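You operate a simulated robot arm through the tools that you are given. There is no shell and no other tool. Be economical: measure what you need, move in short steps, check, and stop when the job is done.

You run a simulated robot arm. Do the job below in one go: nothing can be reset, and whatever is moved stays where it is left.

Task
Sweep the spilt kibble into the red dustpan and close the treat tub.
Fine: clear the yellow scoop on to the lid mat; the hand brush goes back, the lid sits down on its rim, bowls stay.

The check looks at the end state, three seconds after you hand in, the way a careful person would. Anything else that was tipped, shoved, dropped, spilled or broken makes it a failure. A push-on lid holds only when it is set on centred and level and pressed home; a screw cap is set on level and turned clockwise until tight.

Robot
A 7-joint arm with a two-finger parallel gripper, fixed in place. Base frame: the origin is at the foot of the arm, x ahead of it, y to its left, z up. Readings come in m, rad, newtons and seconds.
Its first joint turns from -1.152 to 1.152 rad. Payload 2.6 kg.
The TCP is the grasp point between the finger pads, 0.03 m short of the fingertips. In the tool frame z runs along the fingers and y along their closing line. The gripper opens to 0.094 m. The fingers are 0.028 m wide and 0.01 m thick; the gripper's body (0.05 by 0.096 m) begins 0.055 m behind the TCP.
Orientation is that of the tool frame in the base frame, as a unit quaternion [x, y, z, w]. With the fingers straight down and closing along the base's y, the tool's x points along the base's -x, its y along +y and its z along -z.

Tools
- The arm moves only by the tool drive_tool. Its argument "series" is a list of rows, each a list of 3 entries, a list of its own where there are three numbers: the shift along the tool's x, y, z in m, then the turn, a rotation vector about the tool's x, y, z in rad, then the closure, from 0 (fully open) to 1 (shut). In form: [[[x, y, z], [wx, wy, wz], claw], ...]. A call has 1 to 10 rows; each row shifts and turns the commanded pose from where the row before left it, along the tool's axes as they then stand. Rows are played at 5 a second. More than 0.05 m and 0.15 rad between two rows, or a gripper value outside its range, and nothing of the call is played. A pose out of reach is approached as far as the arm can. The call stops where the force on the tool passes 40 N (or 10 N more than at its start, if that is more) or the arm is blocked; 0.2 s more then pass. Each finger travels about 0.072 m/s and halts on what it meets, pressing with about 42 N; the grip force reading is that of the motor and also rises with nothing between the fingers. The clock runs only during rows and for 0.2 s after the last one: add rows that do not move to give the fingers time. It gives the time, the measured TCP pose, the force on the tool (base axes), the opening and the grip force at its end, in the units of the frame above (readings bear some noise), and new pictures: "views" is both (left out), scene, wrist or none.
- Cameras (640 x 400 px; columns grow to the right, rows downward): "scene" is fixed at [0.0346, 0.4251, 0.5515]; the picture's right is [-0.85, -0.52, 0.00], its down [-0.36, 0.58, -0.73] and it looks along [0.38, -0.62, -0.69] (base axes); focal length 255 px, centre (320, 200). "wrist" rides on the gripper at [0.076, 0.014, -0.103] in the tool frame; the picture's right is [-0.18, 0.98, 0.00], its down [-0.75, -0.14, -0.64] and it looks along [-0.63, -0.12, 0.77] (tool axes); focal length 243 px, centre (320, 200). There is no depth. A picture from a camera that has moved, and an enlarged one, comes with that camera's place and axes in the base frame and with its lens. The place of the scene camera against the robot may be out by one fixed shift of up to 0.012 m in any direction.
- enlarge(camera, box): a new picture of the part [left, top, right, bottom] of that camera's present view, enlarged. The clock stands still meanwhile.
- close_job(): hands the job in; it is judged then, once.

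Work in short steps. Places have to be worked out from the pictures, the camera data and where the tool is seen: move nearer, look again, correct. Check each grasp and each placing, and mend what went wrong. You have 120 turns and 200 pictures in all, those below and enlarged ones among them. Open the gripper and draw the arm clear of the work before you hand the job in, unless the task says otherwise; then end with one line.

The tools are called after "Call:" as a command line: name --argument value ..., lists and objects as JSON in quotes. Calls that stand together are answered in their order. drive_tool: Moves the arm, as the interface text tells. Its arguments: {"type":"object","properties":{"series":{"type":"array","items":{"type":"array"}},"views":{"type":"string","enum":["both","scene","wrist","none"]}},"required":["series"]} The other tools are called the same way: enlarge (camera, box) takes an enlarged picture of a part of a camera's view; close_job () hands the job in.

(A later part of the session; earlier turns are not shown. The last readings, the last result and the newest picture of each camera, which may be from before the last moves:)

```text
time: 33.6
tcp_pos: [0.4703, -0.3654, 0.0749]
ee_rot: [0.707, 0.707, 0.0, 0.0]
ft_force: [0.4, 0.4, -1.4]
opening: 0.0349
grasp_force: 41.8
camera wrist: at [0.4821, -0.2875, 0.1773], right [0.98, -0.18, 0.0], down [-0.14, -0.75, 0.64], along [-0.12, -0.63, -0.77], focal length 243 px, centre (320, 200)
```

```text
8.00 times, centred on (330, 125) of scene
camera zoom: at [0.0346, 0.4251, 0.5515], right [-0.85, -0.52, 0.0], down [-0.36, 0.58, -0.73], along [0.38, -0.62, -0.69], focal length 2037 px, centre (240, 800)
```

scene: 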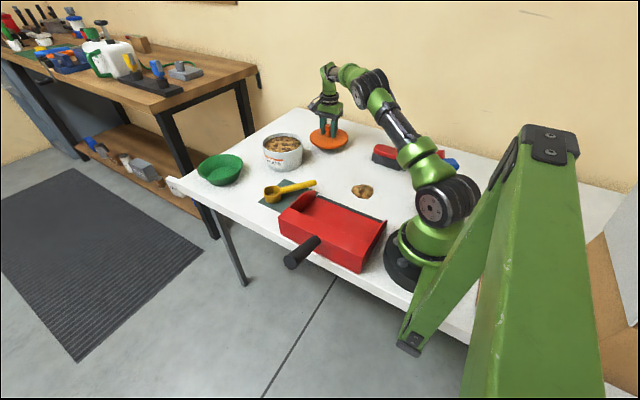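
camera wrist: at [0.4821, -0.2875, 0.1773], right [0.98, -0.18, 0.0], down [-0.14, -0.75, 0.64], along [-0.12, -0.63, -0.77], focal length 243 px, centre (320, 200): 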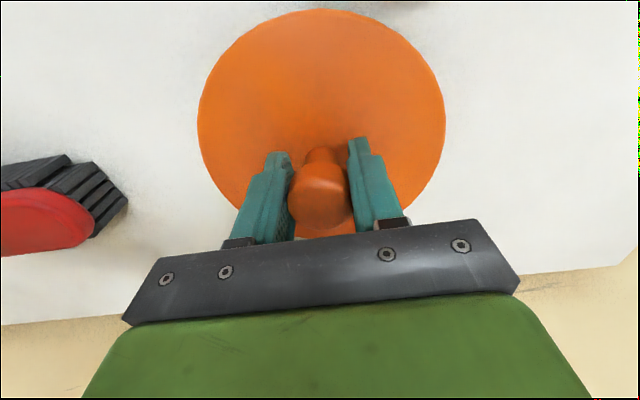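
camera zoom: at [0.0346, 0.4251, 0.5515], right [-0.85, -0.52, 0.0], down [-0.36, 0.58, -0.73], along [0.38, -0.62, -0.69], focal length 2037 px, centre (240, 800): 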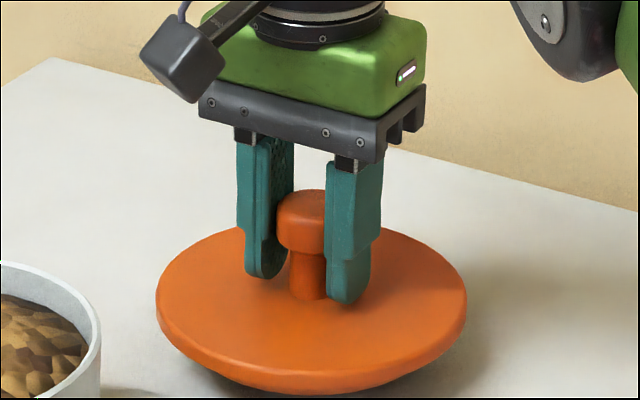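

The lid is held level (0.035). I lift clear to about z 0.17 and take enlarged views of lid and tub to get their relative offset from the same camera.

Call:
drive_tool --series '[[[0, 0, -0.03], [0, 0, 0], 1], [[0, 0, -0.035], [0, 0, 0], 1], [[0, 0, -0.03], [0, 0, 0], 1], [[0, 0, 0], [0, 0, 0], 1]]' --views "wrist"

Call:
enlarge --camera "scene" --box '[240, 120, 320, 170]'

Call:
enlarge --camera "scene" --box '[290, 60, 370, 110]'

```text
time: 34.6
tcp_pos: [0.4694, -0.3644, 0.1702]
ee_rot: [0.708, 0.707, 0.0, 0.0]
ft_force: [0.4, 0.4, -0.9]
opening: 0.0349
grasp_force: 42.1
camera wrist: at [0.4822, -0.2863, 0.2719], right [0.98, -0.18, 0.0], down [-0.14, -0.75, 0.64], along [-0.12, -0.63, -0.77], focal length 243 px, centre (320, 200)
```

wrist: 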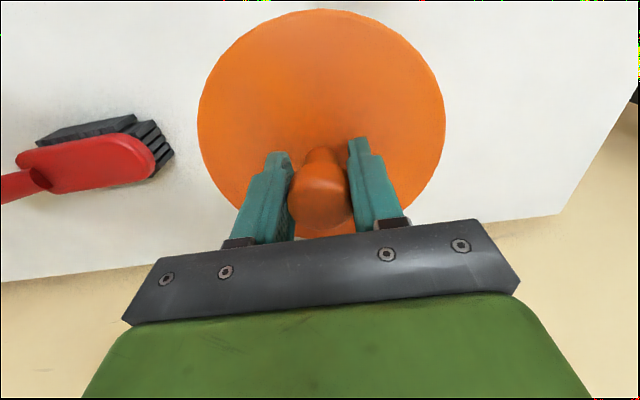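

```text
8.00 times, centred on (280, 145) of scene
camera zoom: at [0.0346, 0.4251, 0.5515], right [-0.85, -0.52, 0.0], down [-0.36, 0.58, -0.73], along [0.38, -0.62, -0.69], focal length 2037 px, centre (640, 640)
```

zoom: 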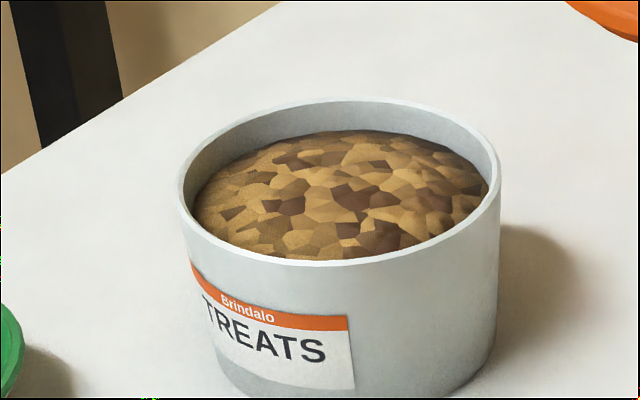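

```text
8.00 times, centred on (330, 85) of scene
camera zoom: at [0.0346, 0.4251, 0.5515], right [-0.85, -0.52, 0.0], down [-0.36, 0.58, -0.73], along [0.38, -0.62, -0.69], focal length 2037 px, centre (240, 1120)
```

zoom: 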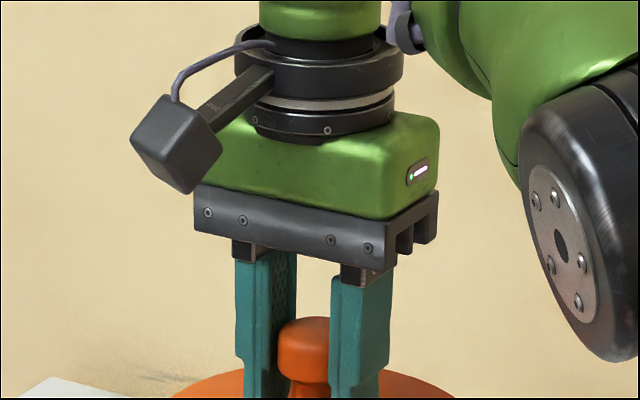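

From the views I estimate the tub centre at about (0.55,-0.186) with rim height about 0.07. I carry the lid above it, still 4 cm clear, and compare ellipses.

Call:
drive_tool --series '[[[0.0356, 0.0162, 0], [0, 0, 0], 1], [[0.0356, 0.0162, 0], [0, 0, 0], 1], [[0.0356, 0.0162, 0], [0, 0, 0], 1], [[0.0356, 0.0162, 0], [0, 0, 0], 1], [[0.0356, 0.0162, 0], [0, 0, 0], 1], [[0, 0, 0], [0, 0, 0], 1]]'

Call:
enlarge --camera "scene" --box '[240, 100, 336, 160]'

```text
time: 36.0
tcp_pos: [0.5512, -0.1865, 0.1675]
ee_rot: [0.708, 0.706, 0.001, 0.0]
ft_force: [0.0, -0.6, -1.1]
opening: 0.035
grasp_force: 42.2
camera wrist: at [0.5639, -0.1087, 0.2705], right [0.98, -0.18, 0.0], down [-0.14, -0.75, 0.64], along [-0.12, -0.63, -0.77], focal length 243 px, centre (320, 200)
```

scene: 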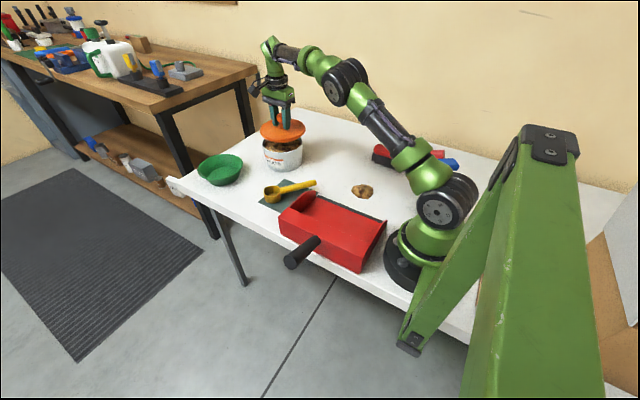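
wrist: 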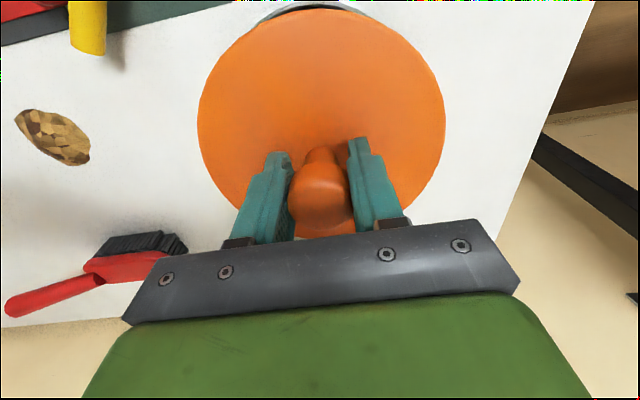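

```text
6.67 times, centred on (288, 130) of scene
camera zoom: at [0.0345, 0.4251, 0.5515], right [-0.85, -0.52, 0.0], down [-0.36, 0.58, -0.73], along [0.38, -0.62, -0.69], focal length 1698 px, centre (533, 667)
```

zoom: 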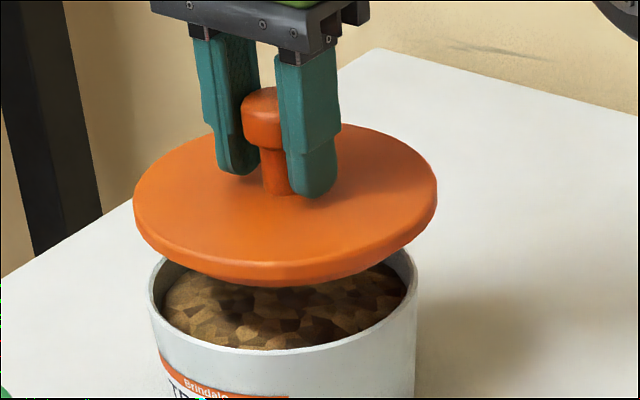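

The lid looks about 4 mm short in x and y relative to the rim. I correct that, lower to about 1 cm above the rim and compare again.

Call:
drive_tool --series '[[[0.004, 0.004, 0], [0, 0, 0], 1], [[0, 0, 0.015], [0, 0, 0], 1], [[0, 0, 0.015], [0, 0, 0], 1], [[0, 0, 0], [0, 0, 0], 1]]' --views "wrist"

Call:
enlarge --camera "scene" --box '[240, 110, 336, 170]'

```text
time: 37.0
tcp_pos: [0.5549, -0.1824, 0.1413]
ee_rot: [0.708, 0.707, 0.0, 0.001]
ft_force: [-0.5, -0.7, 1.5]
opening: 0.035
grasp_force: 41.5
camera wrist: at [0.5681, -0.1052, 0.2425], right [0.98, -0.18, 0.0], down [-0.14, -0.75, 0.64], along [-0.12, -0.63, -0.77], focal length 243 px, centre (320, 200)
```

wrist: 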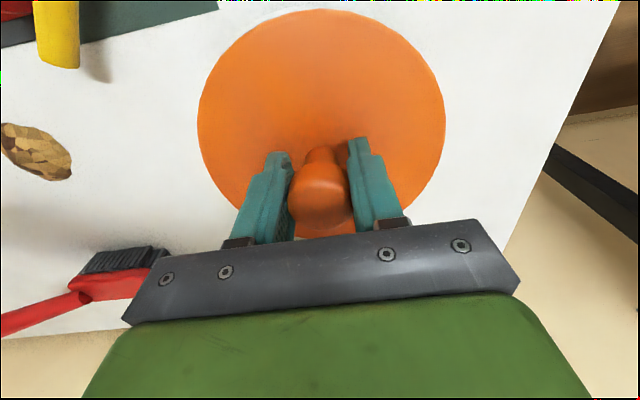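

```text
6.67 times, centred on (288, 140) of scene
camera zoom: at [0.0345, 0.4251, 0.5515], right [-0.85, -0.52, 0.0], down [-0.36, 0.58, -0.73], along [0.38, -0.62, -0.69], focal length 1698 px, centre (533, 600)
```

zoom: 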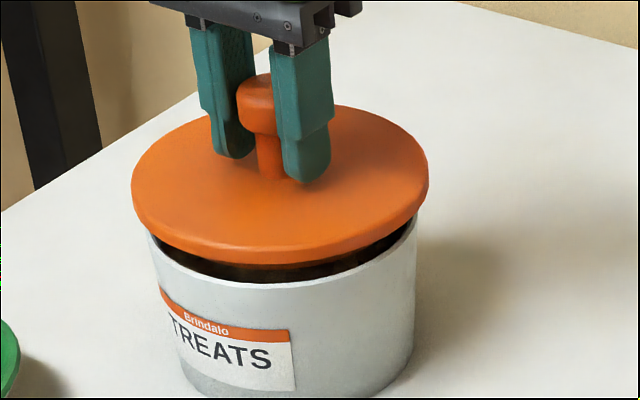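

Ellipses match now (within ~1 mm). I lower 11 mm and check again just above contact.

Call:
drive_tool --series '[[[0, 0, 0.006], [0, 0, 0], 1], [[0, 0, 0.005], [0, 0, 0], 1], [[0, 0, 0], [0, 0, 0], 1]]' --views "none"

Call:
enlarge --camera "scene" --box '[250, 120, 314, 160]'

```text
time: 37.7
tcp_pos: [0.5559, -0.1835, 0.1369]
ee_rot: [0.707, 0.707, 0.002, 0.005]
ft_force: [-4.0, 1.0, 4.7]
opening: 0.0346
grasp_force: 42.1
stopped in row 3: the force on the tool passed its limit (the readings are from after the stop); the commanded pose is now the measured one
```

```text
10.00 times, centred on (282, 140) of scene
camera zoom: at [0.0345, 0.4251, 0.5515], right [-0.85, -0.52, 0.0], down [-0.36, 0.58, -0.73], along [0.38, -0.62, -0.69], focal length 2546 px, centre (700, 800)
```

zoom: 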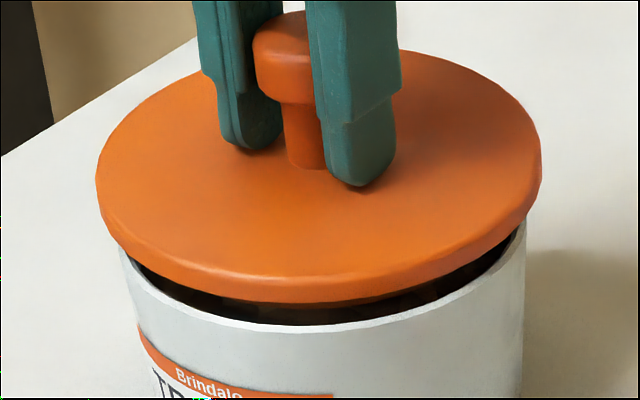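

Contact came early, so the rim must be higher (about 0.08, since the earlier view was cropped) and the lid is off centre. I back off, and move aside so that the tub is visible beside the lid in the wrist picture.

Call:
drive_tool --series '[[[0, 0, -0.03], [0, 0, 0], 1], [[0, 0, -0.035], [0, 0, 0], 1], [[0.008, -0.041, 0], [0, 0, 0], 1], [[0.008, -0.041, 0], [0, 0, 0], 1], [[0.008, -0.041, 0], [0, 0, 0], 1], [[0.008, -0.041, 0], [0, 0, 0], 1], [[0.008, -0.041, 0], [0, 0, 0], 1], [[0, 0, 0], [0, 0, 0], 1]]' --views "wrist"

Call:
enlarge --camera "scene" --box '[225, 120, 321, 180]'

```text
time: 39.5
tcp_pos: [0.3515, -0.1437, 0.1983]
ee_rot: [0.707, 0.707, 0.002, 0.006]
ft_force: [-0.4, -0.5, 0.3]
opening: 0.0347
grasp_force: 41.8
camera wrist: at [0.363, -0.0656, 0.3008], right [0.98, -0.18, 0.01], down [-0.15, -0.75, 0.64], along [-0.11, -0.63, -0.77], focal length 243 px, centre (320, 200)
```

wrist: 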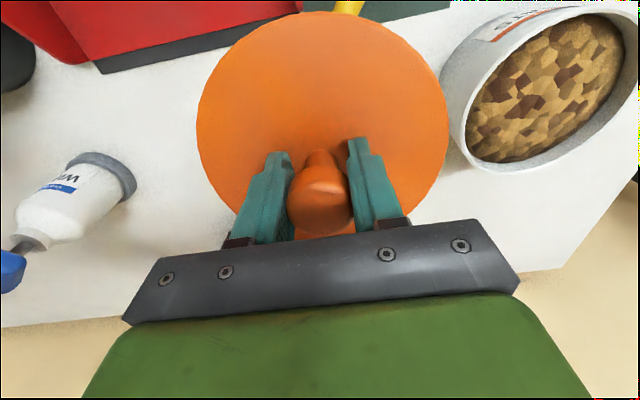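

```text
6.67 times, centred on (273, 150) of scene
camera zoom: at [0.0345, 0.4251, 0.5515], right [-0.85, -0.52, 0.0], down [-0.36, 0.58, -0.73], along [0.38, -0.62, -0.69], focal length 1698 px, centre (633, 533)
```

zoom: 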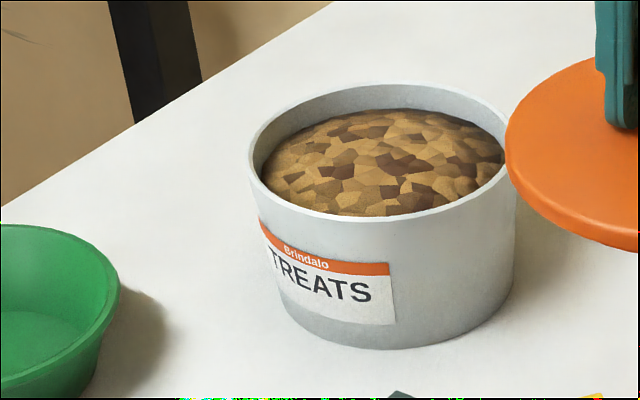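

Call:
enlarge --camera "wrist" --box '[432, 0, 640, 130]'

Call:
enlarge --camera "wrist" --box '[432, 60, 640, 190]'

```text
3.08 times, centred on (536, 65) of wrist
camera zoom: at [0.363, -0.0656, 0.3008], right [0.98, -0.18, 0.01], down [-0.15, -0.75, 0.64], along [-0.11, -0.63, -0.77], focal length 746 px, centre (-345, 615)
```

zoom: 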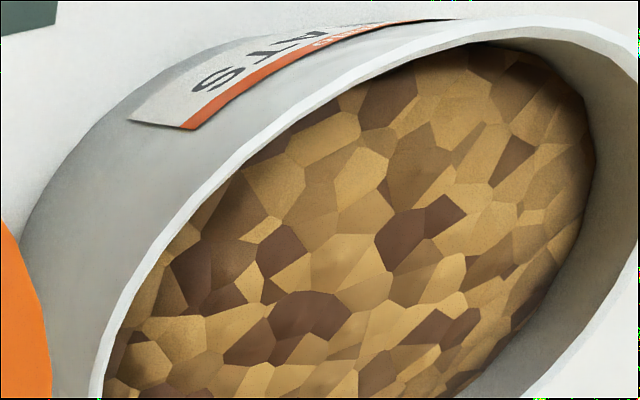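

```text
3.08 times, centred on (536, 125) of wrist
camera zoom: at [0.363, -0.0656, 0.3008], right [0.98, -0.18, 0.01], down [-0.15, -0.75, 0.64], along [-0.11, -0.63, -0.77], focal length 746 px, centre (-345, 431)
```

zoom: 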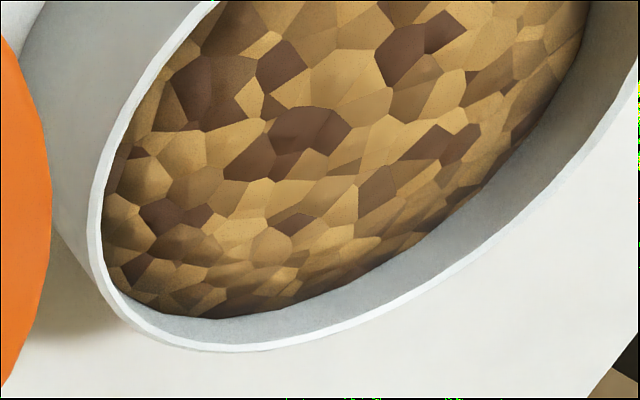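

Fitting the rim in the wrist view puts the tub centre at about (0.552,-0.178), unmoved. I check the lid's own centre in the same camera before another try.

Call:
enlarge --camera "wrist" --box '[188, 0, 460, 170]'

```text
2.35 times, centred on (324, 85) of wrist
camera zoom: at [0.363, -0.0656, 0.3008], right [0.98, -0.18, 0.01], down [-0.15, -0.75, 0.64], along [-0.11, -0.63, -0.77], focal length 571 px, centre (311, 471)
```

zoom: 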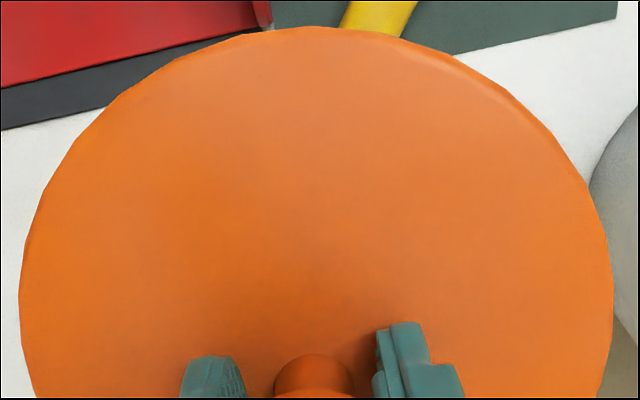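

Relative fitting with the one camera gives a tool target of about (0.550,-0.172). I level the tool (0.7° off), go there, and lower to just above contact.

Call:
drive_tool --series '[[[-0.0056, 0.0397, 0], [0.0113, 0.0057, 0], 1], [[-0.0056, 0.0397, 0], [0, 0, 0], 1], [[-0.0056, 0.0397, 0], [0, 0, 0], 1], [[-0.0056, 0.0397, 0], [0, 0, 0], 1], [[-0.0056, 0.0397, 0], [0, 0, 0], 1], [[0, 0, 0.03], [0, 0, 0], 1], [[0, 0, 0.025], [0, 0, 0], 1], [[0, 0, 0], [0, 0, 0], 1]]' --views "none"

Call:
enlarge --camera "scene" --box '[250, 120, 314, 160]'

```text
time: 41.3
tcp_pos: [0.5487, -0.1699, 0.1441]
ee_rot: [0.707, 0.707, 0.0, -0.001]
ft_force: [0.1, 0.3, -1.1]
opening: 0.0348
grasp_force: 41.8
```

```text
10.00 times, centred on (282, 140) of scene
camera zoom: at [0.0346, 0.4251, 0.5515], right [-0.85, -0.52, 0.0], down [-0.36, 0.58, -0.73], along [0.38, -0.62, -0.69], focal length 2546 px, centre (700, 800)
```

zoom: 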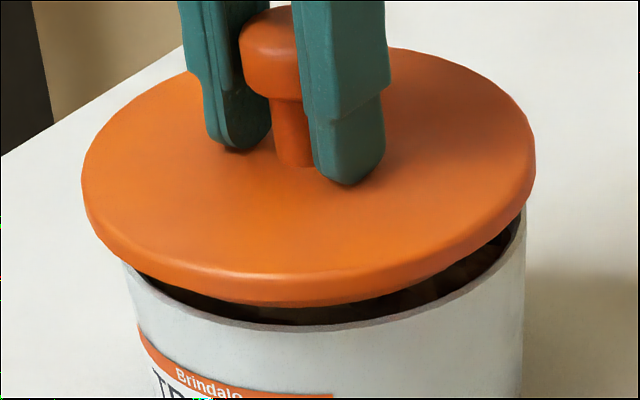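

Sideways in the scene view the lid is still about 4 mm left of the rim centre. I shift by (-0.0035,-0.0027) and lower slowly, feeling for contact.

Call:
drive_tool --series '[[[-0.0027, -0.0035, 0], [0, 0, 0], 1], [[0, 0, 0.003], [0, 0, 0], 1], [[0, 0, 0.002], [0, 0, 0], 1], [[0, 0, 0.002], [0, 0, 0], 1], [[0, 0, 0.002], [0, 0, 0], 1], [[0, 0, 0], [0, 0, 0], 1]]' --views "none"

Call:
enlarge --camera "scene" --box '[250, 120, 314, 160]'

```text
time: 42.7
tcp_pos: [0.5451, -0.174, 0.1374]
ee_rot: [0.707, 0.707, 0.002, 0.002]
ft_force: [-1.0, -1.5, 22.7]
opening: 0.0347
grasp_force: 41.8
```

```text
10.00 times, centred on (282, 140) of scene
camera zoom: at [0.0344, 0.4251, 0.5514], right [-0.85, -0.52, 0.0], down [-0.36, 0.58, -0.73], along [0.38, -0.62, -0.68], focal length 2546 px, centre (700, 800)
```

zoom: 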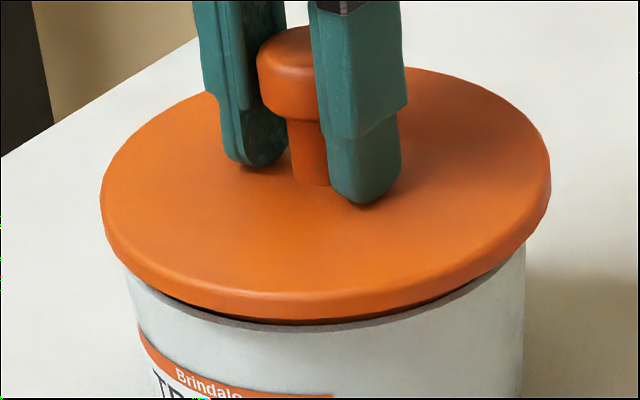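

Contact at z≈0.137 with 23 N; sideways it is now centred. I look from the wrist and zoom to judge the fore-aft alignment and levelness.

Call:
enlarge --camera "wrist" --box '[160, 0, 480, 200]'

Call:
enlarge --camera "scene" --box '[255, 135, 309, 169]'

```text
2.00 times, centred on (320, 100) of wrist
camera zoom: at [0.5591, -0.0959, 0.2388], right [0.98, -0.18, 0.0], down [-0.14, -0.75, 0.64], along [-0.12, -0.63, -0.77], focal length 485 px, centre (320, 400)
```

zoom: 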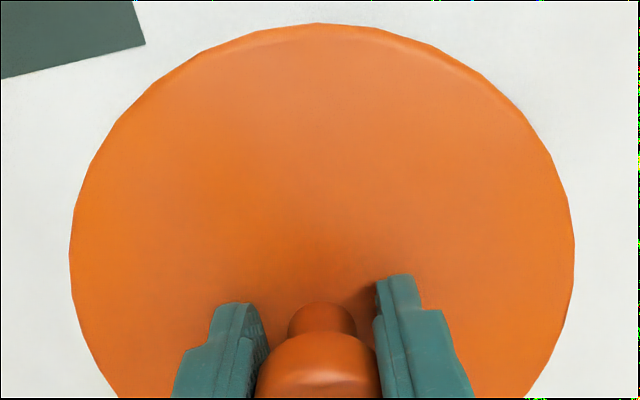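

```text
11.76 times, centred on (282, 152) of scene
camera zoom: at [0.0344, 0.4251, 0.5514], right [-0.85, -0.52, 0.0], down [-0.36, 0.58, -0.73], along [0.38, -0.62, -0.68], focal length 2996 px, centre (767, 765)
```

zoom: 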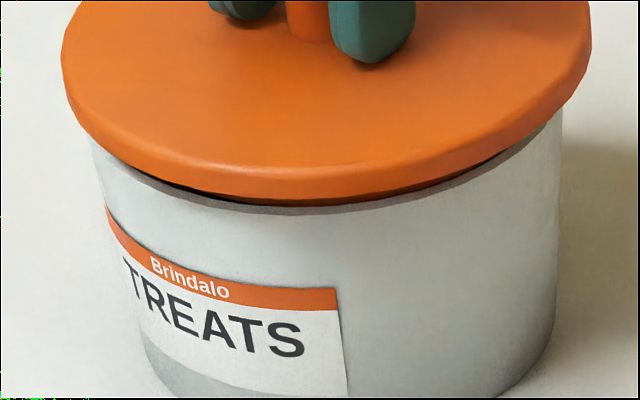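

A brown plug band shows under the lid just inside the front rim, with the lid perhaps 2–3 mm too far back. I raise slightly, nudge (-0.0015,+0.0025), and press again gradually.

Call:
drive_tool --series '[[[0, 0, -0.005], [0, 0, 0], 1], [[0.0025, -0.0015, 0], [0, 0, 0], 1], [[0, 0, 0.003], [0, 0, 0], 1], [[0, 0, 0.002], [0, 0, 0], 1], [[0, 0, 0.0015], [0, 0, 0], 1], [[0, 0, 0], [0, 0, 0], 1]]' --views "none"

Call:
enlarge --camera "scene" --box '[250, 120, 314, 160]'

```text
time: 44.1
tcp_pos: [0.5437, -0.1732, 0.1376]
ee_rot: [0.707, 0.707, 0.0, 0.005]
ft_force: [9.2, -19.5, 30.4]
opening: 0.0347
grasp_force: 41.9
```

```text
10.00 times, centred on (282, 140) of scene
camera zoom: at [0.0344, 0.4251, 0.5514], right [-0.85, -0.52, 0.0], down [-0.36, 0.58, -0.73], along [0.38, -0.62, -0.68], focal length 2546 px, centre (700, 800)
```

zoom: 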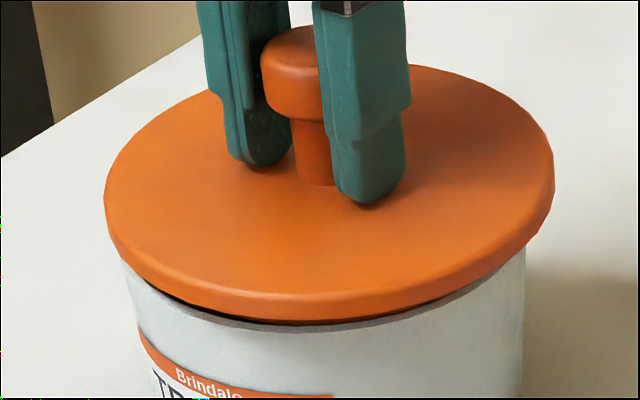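

The strong sideways reaction (+9,-19.5) says the lid is now too near, while the previous spot was almost balanced. I raise clear, go back to it, and press there progressively.

Call:
drive_tool --series '[[[0, 0, -0.01], [0, 0, 0], 1], [[-0.0025, 0.0015, 0], [0, 0, 0], 1], [[0, 0, 0], [0, 0, 0], 1], [[0, 0, 0.005], [0, 0, 0], 1], [[0, 0, 0.003], [0, 0, 0], 1], [[0, 0, 0.002], [0, 0, 0], 1], [[0, 0, 0], [0, 0, 0], 1]]' --views "none"

```text
time: 45.7
tcp_pos: [0.5456, -0.1741, 0.1368]
ee_rot: [0.707, 0.707, 0.002, 0.001]
ft_force: [5.6, 5.0, 28.6]
opening: 0.035
grasp_force: 42.0
```

The reaction points to (+x,+y). I raise, shift +2.5 mm in x and +0.5 mm in y, and press again.

Call:
drive_tool --series '[[[0, 0, -0.01], [0, 0, 0], 1], [[0.0005, 0.0025, 0], [0, 0, 0], 1], [[0, 0, 0], [0, 0, 0], 1], [[0, 0, 0.005], [0, 0, 0], 1], [[0, 0, 0.003], [0, 0, 0], 1], [[0, 0, 0.002], [0, 0, 0], 1], [[0, 0, 0], [0, 0, 0], 1]]' --views "none"

Call:
enlarge --camera "scene" --box '[250, 120, 314, 160]'

```text
time: 47.3
tcp_pos: [0.5483, -0.1732, 0.1361]
ee_rot: [0.707, 0.707, 0.002, 0.002]
ft_force: [-5.2, -2.4, 29.5]
opening: 0.0349
grasp_force: 41.6
```

```text
10.00 times, centred on (282, 140) of scene
camera zoom: at [0.0344, 0.4251, 0.5514], right [-0.85, -0.52, 0.0], down [-0.36, 0.58, -0.73], along [0.38, -0.62, -0.68], focal length 2546 px, centre (700, 800)
```

zoom: 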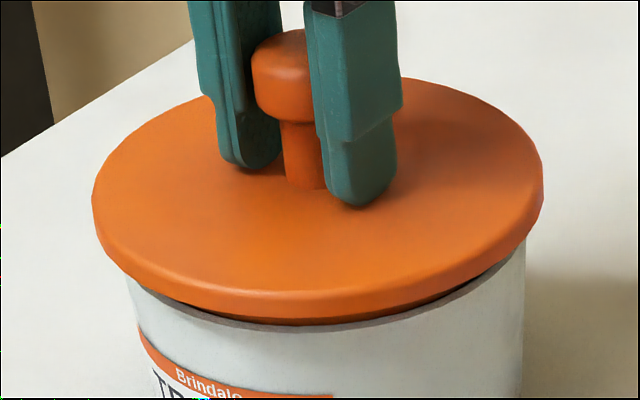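

The reaction reversed sign, so the centre lies between: I shift back about half and keep pressing in small steps.

Call:
drive_tool --series '[[[0, 0, -0.006], [0, 0, 0], 1], [[-0.0003, -0.0013, 0], [0, 0, 0], 1], [[0, 0, 0.004], [0, 0, 0], 1], [[0, 0, 0.002], [0, 0, 0], 1], [[0, 0, 0.001], [0, 0, 0], 1], [[0, 0, 0], [0, 0, 0], 1]]' --views "none"

Call:
drive_tool --series '[[[0, 0, 0.001], [0, 0, 0], 1], [[0, 0, 0.001], [0, 0, 0], 1], [[0, 0, 0.001], [0, 0, 0], 1], [[0, 0, 0.001], [0, 0, 0], 1], [[0, 0, 0], [0, 0, 0], 1]]' --views "none"

```text
time: 48.6
tcp_pos: [0.5473, -0.1742, 0.1343]
ee_rot: [0.709, 0.706, 0.002, 0.001]
ft_force: [-1.4, 1.0, 6.0]
opening: 0.0349
grasp_force: 41.7
stopped in row 6: the force on the tool passed its limit (the readings are from after the stop); the commanded pose is now the measured one
```

```text
time: 49.8
tcp_pos: [0.546, -0.1737, 0.1295]
ee_rot: [0.707, 0.707, 0.002, 0.001]
ft_force: [8.2, -4.5, -4.0]
opening: 0.0347
grasp_force: 41.9
```

The lid dropped to z 0.1295 with little force: it is entering. Check the view.

Call:
enlarge --camera "scene" --box '[250, 120, 314, 160]'

```text
10.00 times, centred on (282, 140) of scene
camera zoom: at [0.0346, 0.4251, 0.5515], right [-0.85, -0.52, 0.0], down [-0.36, 0.58, -0.73], along [0.38, -0.62, -0.69], focal length 2546 px, centre (700, 800)
```

zoom: 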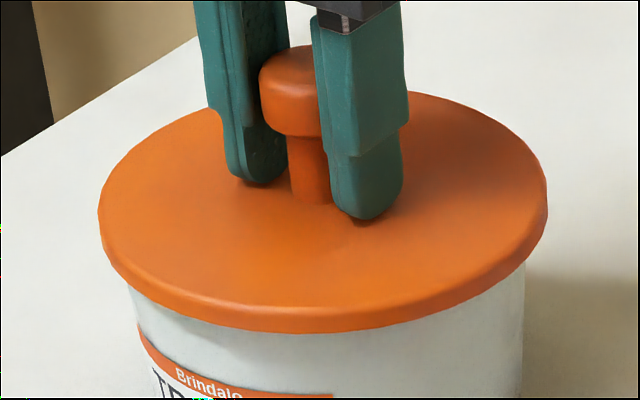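

The lid now overhangs the rim all round. I press on to seat it fully.

Call:
drive_tool --series '[[[0, 0, 0.001], [0, 0, 0], 1], [[0, 0, 0.001], [0, 0, 0], 1], [[0, 0, 0.001], [0, 0, 0], 1], [[0, 0, 0.001], [0, 0, 0], 1], [[0, 0, 0.001], [0, 0, 0], 1], [[0, 0, 0.001], [0, 0, 0], 1], [[0, 0, 0], [0, 0, 0], 1]]' --views "none"

Call:
enlarge --camera "scene" --box '[250, 120, 314, 160]'

```text
time: 51.4
tcp_pos: [0.5456, -0.1744, 0.125]
ee_rot: [0.708, 0.707, 0.002, 0.003]
ft_force: [13.9, -11.1, 5.2]
opening: 0.0346
grasp_force: 41.9
```

```text
10.00 times, centred on (282, 140) of scene
camera zoom: at [0.0345, 0.4251, 0.5515], right [-0.85, -0.52, 0.0], down [-0.36, 0.58, -0.73], along [0.38, -0.62, -0.69], focal length 2546 px, centre (700, 800)
```

zoom: 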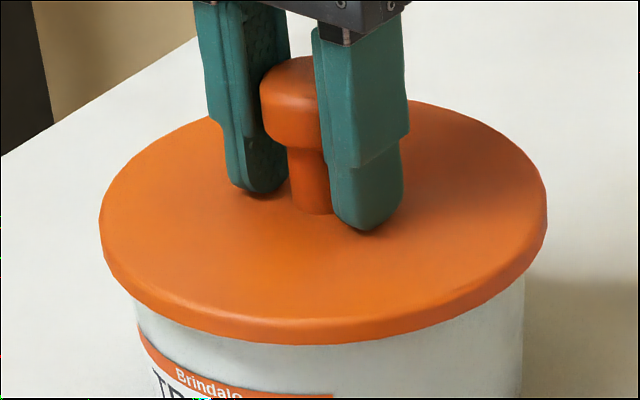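

Descending well; I relieve the side load slightly and keep pressing until it bottoms out.

Call:
drive_tool --series '[[[-0.0012, 0.0015, 0], [0, 0, 0], 1], [[0, 0, 0.001], [0, 0, 0], 1], [[0, 0, 0.001], [0, 0, 0], 1], [[0, 0, 0.001], [0, 0, 0], 1], [[0, 0, 0.001], [0, 0, 0], 1], [[0, 0, 0.001], [0, 0, 0], 1], [[0, 0, 0], [0, 0, 0], 1]]' --views "none"

Call:
enlarge --camera "scene" --box '[250, 120, 314, 160]'

```text
time: 52.8
tcp_pos: [0.5486, -0.1744, 0.1238]
ee_rot: [0.708, 0.706, 0.004, 0.004]
ft_force: [-1.6, 0.7, 2.9]
opening: 0.0347
grasp_force: 41.5
stopped in row 6: the force on the tool passed its limit (the readings are from after the stop); the commanded pose is now the measured one
```

```text
10.00 times, centred on (282, 140) of scene
camera zoom: at [0.0346, 0.4251, 0.5515], right [-0.85, -0.52, 0.0], down [-0.36, 0.58, -0.73], along [0.38, -0.62, -0.69], focal length 2546 px, centre (700, 800)
```

zoom: 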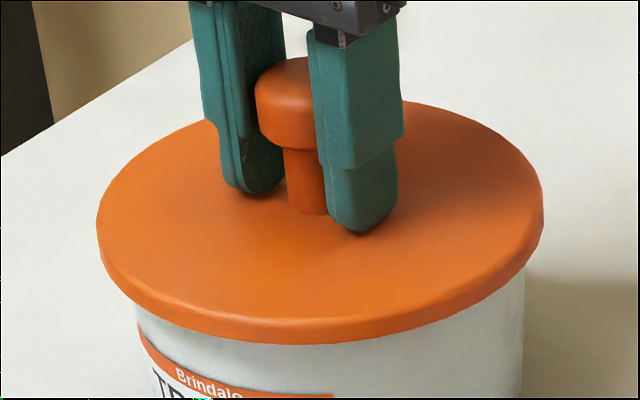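

It stopped firmly at z 0.124, with the lid edge level with the rim all round. I release and rise to inspect.

Call:
drive_tool --series '[[[0, 0, 0], [0, 0, 0], 0.5], [[0, 0, 0], [0, 0, 0], 0.2], [[0, 0, 0], [0, 0, 0], 0.2], [[0, 0, -0.03], [0, 0, 0], 0.2], [[0, 0, -0.04], [0, 0, 0], 0.2], [[0, 0, -0.03], [0, 0, 0], 0.2], [[0, 0, 0], [0, 0, 0], 0.2]]' --views "wrist"

Call:
enlarge --camera "scene" --box '[240, 120, 320, 170]'

```text
time: 54.4
tcp_pos: [0.5473, -0.1749, 0.2252]
ee_rot: [0.708, 0.706, 0.004, 0.002]
ft_force: [0.9, 0.1, -0.2]
opening: 0.0751
grasp_force: 0.1
camera wrist: at [0.5604, -0.0976, 0.3275], right [0.98, -0.19, 0.01], down [-0.15, -0.75, 0.64], along [-0.11, -0.63, -0.77], focal length 243 px, centre (320, 200)
```

wrist: 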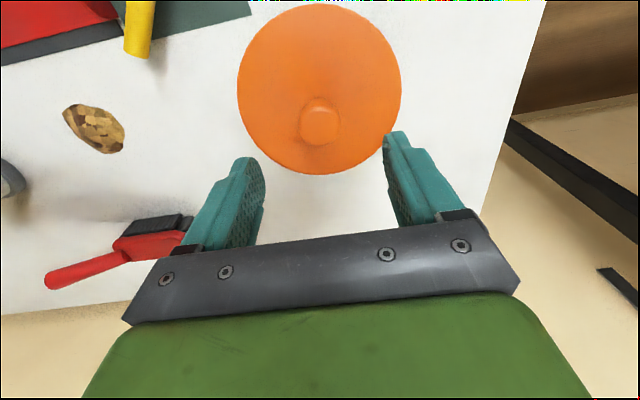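

```text
8.00 times, centred on (280, 145) of scene
camera zoom: at [0.0346, 0.4251, 0.5515], right [-0.85, -0.52, 0.0], down [-0.36, 0.58, -0.73], along [0.38, -0.62, -0.69], focal length 2037 px, centre (640, 640)
```

zoom: 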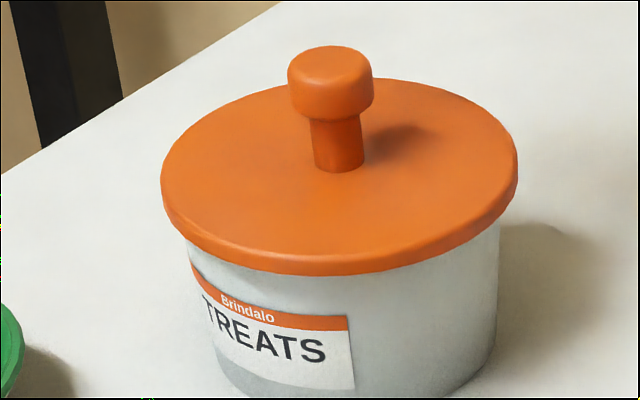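

The lid looks level and centred on the rim (extents match). To make sure it is home I press on the knob with closed fingers.

Call:
drive_tool --series '[[[0, 0, 0], [0.0084, -0.0028, 0], 0.6], [[0, 0, 0], [0, 0, 0], 1], [[0, 0, 0.025], [0, 0, 0], 1], [[0, 0, 0.025], [0, 0, 0], 1], [[0, 0, 0.006], [0, 0, 0], 1], [[0, 0, 0.003], [0, 0, 0], 1], [[0, 0, 0.003], [0, 0, 0], 1], [[0, 0, 0.003], [0, 0, 0], 1], [[0, 0, 0], [0, 0, 0], 1]]' --views "none"

Call:
drive_tool --series '[[[0, 0, 0.002], [0, 0, 0], 1], [[0, 0, 0.002], [0, 0, 0], 1], [[0, 0, 0.002], [0, 0, 0], 1], [[0, 0, 0.002], [0, 0, 0], 1], [[0, 0, 0.002], [0, 0, 0], 1]]' --views "none"

```text
time: 55.9
tcp_pos: [0.5492, -0.1743, 0.1718]
ee_rot: [0.708, 0.706, 0.003, 0.006]
ft_force: [-1.9, 0.0, 3.2]
opening: 0.0
grasp_force: 33.3
stopped in row 7: the force on the tool passed its limit (the readings are from after the stop); the commanded pose is now the measured one
```

```text
time: 56.7
tcp_pos: [0.5496, -0.1764, 0.1709]
ee_rot: [0.709, 0.705, 0.005, 0.01]
ft_force: [-1.6, 0.3, 3.0]
opening: 0.0
grasp_force: 32.6
stopped in row 4: the force on the tool passed its limit (the readings are from after the stop); the commanded pose is now the measured one
```

Firm stop at 40 N without further movement: it is home. I rise and check from another view.

Call:
drive_tool --series '[[[0, 0, -0.04], [0, 0, 0], 1], [[0, 0, -0.05], [0.01, 0.005, 0], 0.5], [[-0.03, -0.02, -0.03], [0.01, 0.0, 0], 0.1], [[0, 0, 0], [0, 0, 0], 0.1]]'

Call:
enlarge --camera "scene" --box '[240, 115, 320, 165]'

```text
time: 57.7
tcp_pos: [0.5232, -0.2023, 0.286]
ee_rot: [0.709, 0.705, -0.001, 0.001]
ft_force: [-1.0, -0.9, 0.1]
opening: 0.0843
grasp_force: 0.1
out of reach, approached as far as the arm can: row 3
camera wrist: at [0.537, -0.1246, 0.3884], right [0.98, -0.19, 0.0], down [-0.15, -0.75, 0.64], along [-0.12, -0.63, -0.77], focal length 243 px, centre (320, 200)
```

scene: 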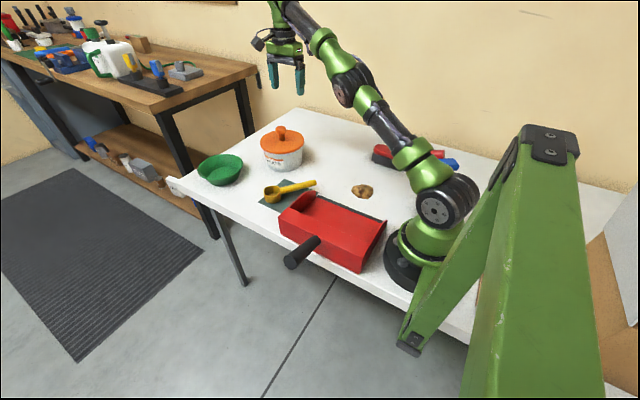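
wrist: 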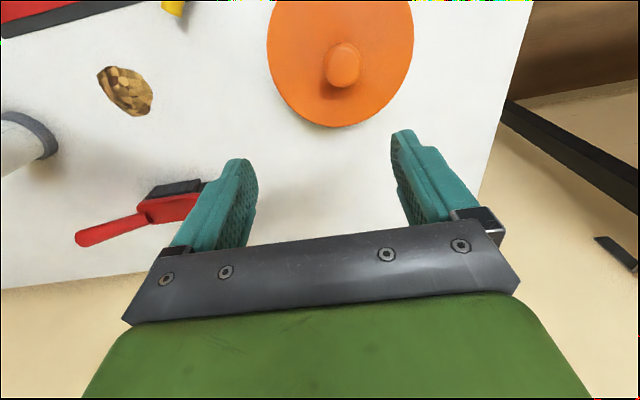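

```text
8.00 times, centred on (280, 140) of scene
camera zoom: at [0.0346, 0.4251, 0.5515], right [-0.85, -0.52, 0.0], down [-0.36, 0.58, -0.73], along [0.38, -0.62, -0.69], focal length 2037 px, centre (640, 680)
```

zoom: 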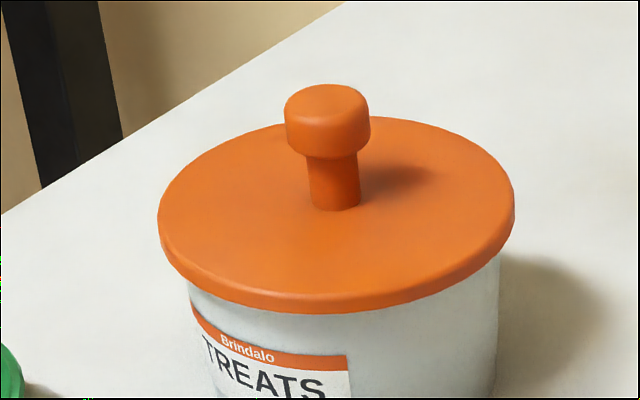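

Call:
enlarge --camera "scene" --box '[258, 140, 306, 170]'

Call:
enlarge --camera "wrist" --box '[40, 40, 280, 190]'

```text
13.33 times, centred on (282, 155) of scene
camera zoom: at [0.0346, 0.4251, 0.5515], right [-0.85, -0.52, 0.0], down [-0.36, 0.58, -0.73], along [0.38, -0.62, -0.69], focal length 3395 px, centre (827, 800)
```

zoom: 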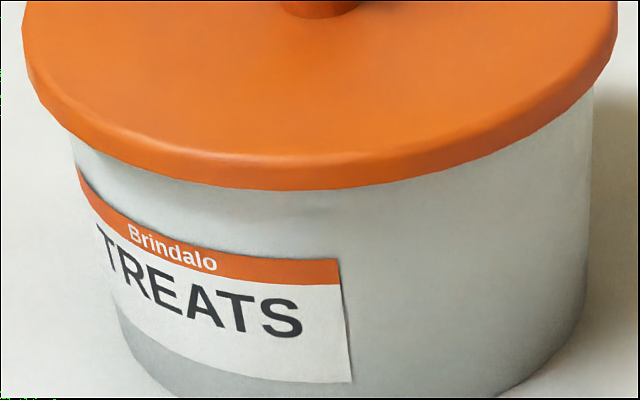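

```text
2.67 times, centred on (160, 115) of wrist
camera zoom: at [0.537, -0.1246, 0.3884], right [0.98, -0.19, 0.0], down [-0.15, -0.75, 0.64], along [-0.12, -0.63, -0.77], focal length 647 px, centre (747, 427)
```

zoom: 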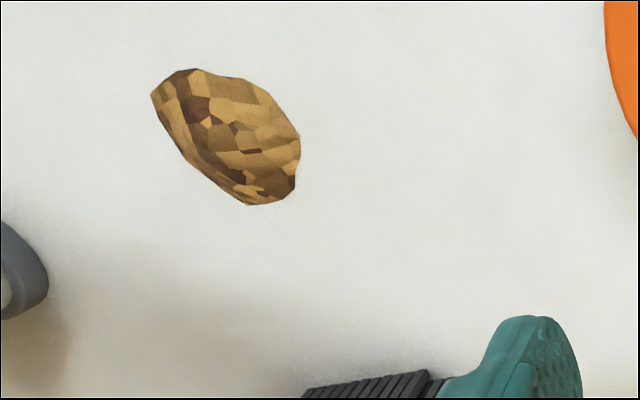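

The lid shows no gap. Next the brush: I move back inwards, then turn the tool to 0° (closing along y). A bottle stands near the arm's foot at about (0.02,-0.185), which I will look at and keep away from.

Call:
drive_tool --series '[[[-0.01, -0.04, 0], [0, 0, 0], 0.1], [[-0.01, -0.04, 0], [0, 0, 0], 0.1], [[-0.01, -0.04, 0], [0, 0, 0], 0.1], [[-0.01, -0.04, 0], [0, 0, -0.12], 0.1], [[0, 0, 0], [0, 0, -0.15], 0.1], [[0, 0, 0], [0, 0, -0.15], 0.1], [[0, 0, 0], [0, 0, -0.15], 0.1], [[0, 0, 0], [0, 0, -0.15], 0.1], [[0, 0, 0], [0, 0, -0.15], 0.1], [[0, 0, 0], [0, 0, -0.15], 0.1]]' --views "none"

Call:
drive_tool --series '[[[0, 0, 0], [0, 0, -0.14], 0.1], [[0, 0, 0], [0, 0, -0.14], 0.1], [[0, 0, 0], [0, 0, -0.14], 0.1], [[0, 0, 0], [0, 0, -0.1308], 0.1], [[0, 0, 0], [0, 0, 0], 0.1]]'

```text
time: 59.9
tcp_pos: [0.3626, -0.2395, 0.2879]
ee_rot: [0.273, 0.962, 0.0, 0.002]
ft_force: [0.5, 0.3, 0.8]
opening: 0.0845
grasp_force: 0.1
```

```text
time: 61.1
tcp_pos: [0.3623, -0.2385, 0.2875]
ee_rot: [0.001, 1.0, -0.002, 0.001]
ft_force: [-0.6, 0.6, -0.3]
opening: 0.0849
grasp_force: 0.0
camera wrist: at [0.2855, -0.2243, 0.3888], right [0.19, 0.98, 0.0], down [0.75, -0.14, 0.64], along [0.63, -0.12, -0.77], focal length 243 px, centre (320, 200)
```

scene: 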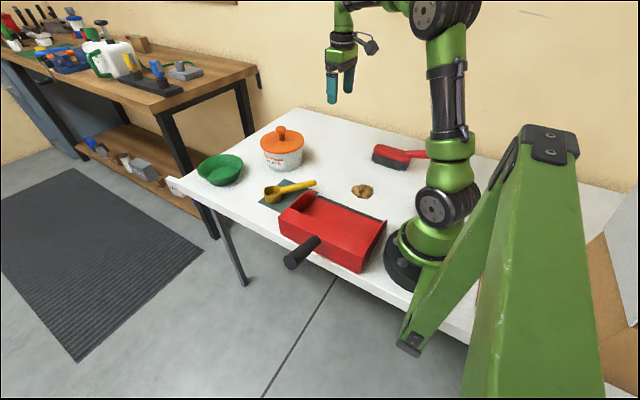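
wrist: 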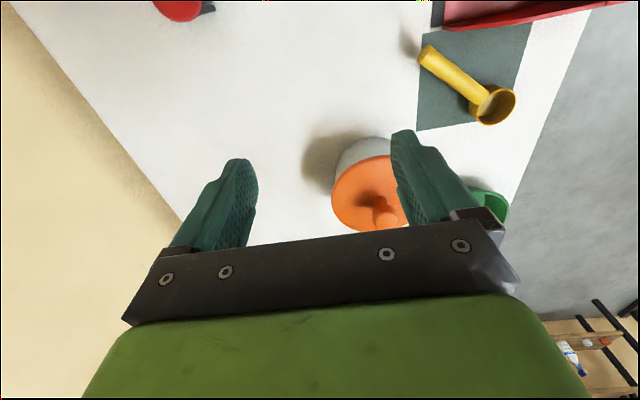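

I move to above the brush head, around (0.22,-0.35,0.20), for a closer look.

Call:
drive_tool --series '[[[0.036, -0.025, 0.01], [0, 0, 0], 0.1], [[0.036, -0.025, 0.02], [0, 0, 0], 0.1], [[0.036, -0.025, 0.02], [0, 0, 0], 0.1], [[0.036, -0.025, 0.03], [0, 0, 0], 0.1], [[0, 0, 0], [0, 0, 0], 0.1]]'

Call:
enlarge --camera "scene" --box '[350, 110, 478, 190]'

```text
refused: row 4 steps farther than a row can; nothing moved
```

```text
5.00 times, centred on (414, 150) of scene
camera zoom: at [0.0346, 0.4251, 0.5515], right [-0.85, -0.52, 0.0], down [-0.36, 0.58, -0.73], along [0.38, -0.62, -0.69], focal length 1273 px, centre (-150, 450)
```

zoom: 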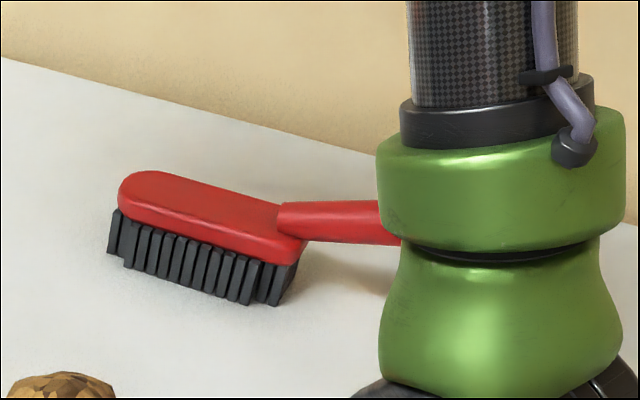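

One row was a hair too long; I resend it in shorter steps.

Call:
drive_tool --series '[[[0.03, -0.02, 0.015], [0, 0, 0], 0.1], [[0.03, -0.02, 0.015], [0, 0, 0], 0.1], [[0.03, -0.02, 0.015], [0, 0, 0], 0.1], [[0.03, -0.02, 0.02], [0, 0, 0], 0.1], [[0.022, -0.02, 0.02], [0, 0, 0], 0.1], [[0, 0, 0], [0, 0, 0], 0.1]]'

```text
time: 62.5
tcp_pos: [0.2204, -0.3393, 0.1994]
ee_rot: [0.003, 1.0, -0.002, 0.001]
ft_force: [-0.6, 0.7, -0.2]
opening: 0.085
grasp_force: 0.0
camera wrist: at [0.1429, -0.3224, 0.3019], right [0.19, 0.98, 0.0], down [0.75, -0.14, 0.64], along [0.63, -0.12, -0.77], focal length 243 px, centre (320, 200)
```

scene: 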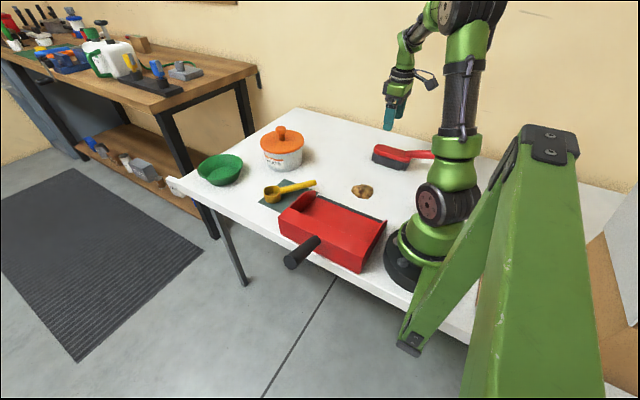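
wrist: 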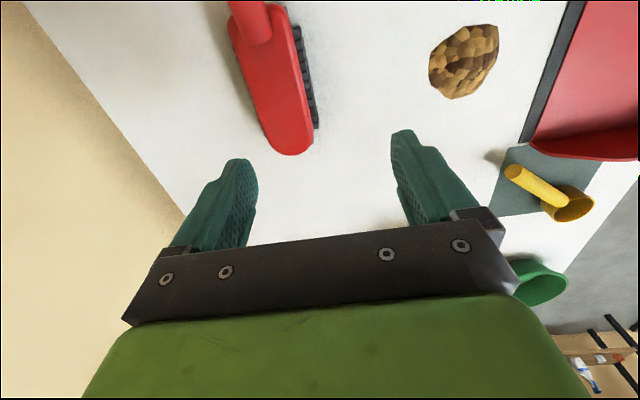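

The brush head spans x 0.15–0.28 at y≈-0.383, about 5 cm wide and nearly parallel to x. I go above its middle and lower to z≈0.10.

Call:
drive_tool --series '[[[0.0155, -0.0237, 0.02], [0, 0, 0], 0.05], [[0, -0.02, 0.03], [0, 0, 0], 0.0], [[0, 0, 0.04], [0, 0, 0], 0.0], [[0, 0, 0], [0, 0, 0], 0.0]]'

Call:
enlarge --camera "scene" --box '[350, 110, 478, 190]'

```text
time: 63.5
tcp_pos: [0.206, -0.3843, 0.1103]
ee_rot: [0.002, 1.0, -0.001, 0.001]
ft_force: [-0.3, 0.4, 0.4]
opening: 0.0942
grasp_force: 0.1
camera wrist: at [0.129, -0.3686, 0.2124], right [0.19, 0.98, 0.0], down [0.75, -0.14, 0.64], along [0.63, -0.12, -0.77], focal length 243 px, centre (320, 200)
```

scene: 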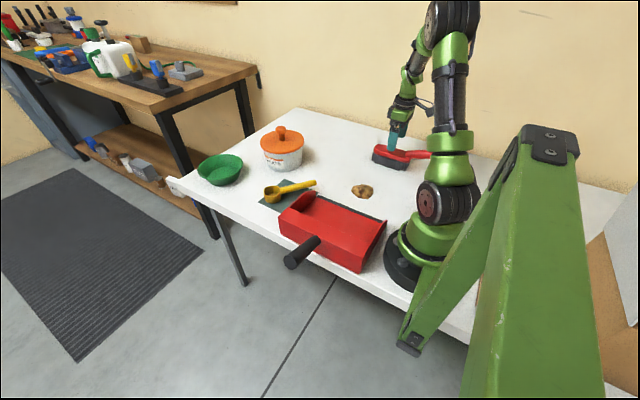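
wrist: 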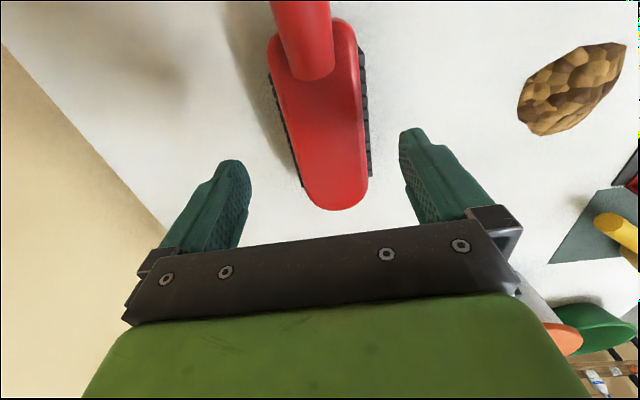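

```text
5.00 times, centred on (414, 150) of scene
camera zoom: at [0.0346, 0.4251, 0.5515], right [-0.85, -0.52, 0.0], down [-0.36, 0.58, -0.73], along [0.38, -0.62, -0.69], focal length 1273 px, centre (-150, 450)
```

zoom: 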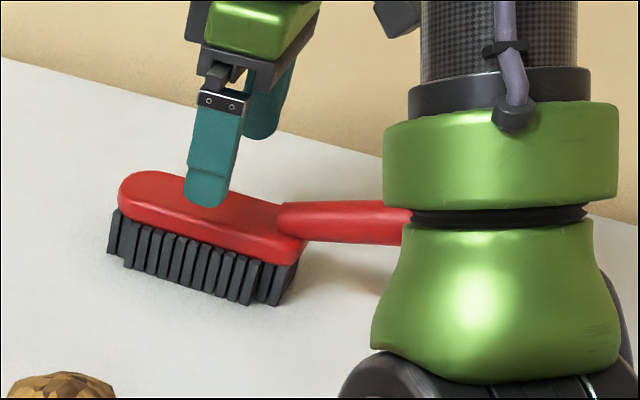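

Head centreline is at y≈-0.379, turned ~3°. I correct by +5 mm and a slight yaw, lower to z≈0.052 and look.

Call:
drive_tool --series '[[[0, 0.005, 0.01], [0, 0, -0.04], 0], [[0, 0, 0.02], [0, 0, 0], 0], [[0, 0, 0.018], [0, 0, 0], 0], [[0, 0, 0.009], [0, 0, 0], 0], [[0, 0, 0], [0, 0, 0], 0]]' --views "wrist"

Call:
enlarge --camera "scene" --box '[350, 110, 446, 170]'

```text
time: 64.7
tcp_pos: [0.2047, -0.3774, 0.054]
ee_rot: [-0.018, 1.0, -0.001, 0.0]
ft_force: [-0.5, 0.0, 0.2]
opening: 0.0943
grasp_force: 0.0
camera wrist: at [0.127, -0.3646, 0.1556], right [0.15, 0.99, 0.0], down [0.76, -0.12, 0.64], along [0.64, -0.1, -0.77], focal length 243 px, centre (320, 200)
```

wrist: 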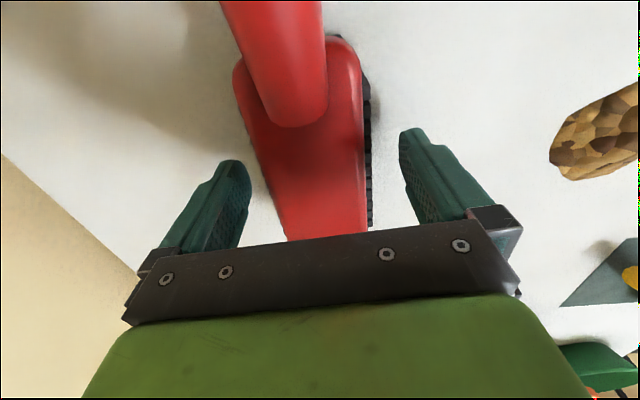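

```text
6.67 times, centred on (398, 140) of scene
camera zoom: at [0.0346, 0.4251, 0.5515], right [-0.85, -0.52, 0.0], down [-0.36, 0.58, -0.73], along [0.38, -0.62, -0.69], focal length 1698 px, centre (-200, 600)
```

zoom: 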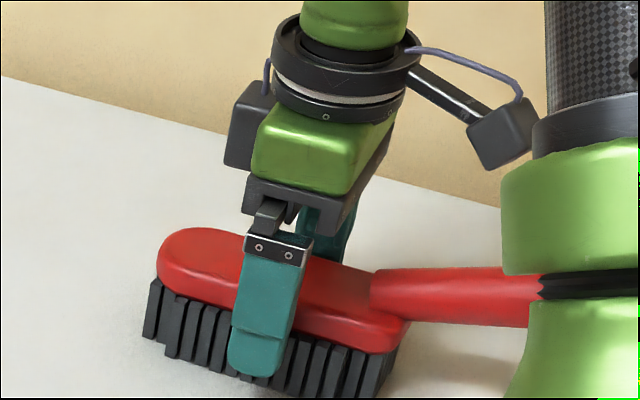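

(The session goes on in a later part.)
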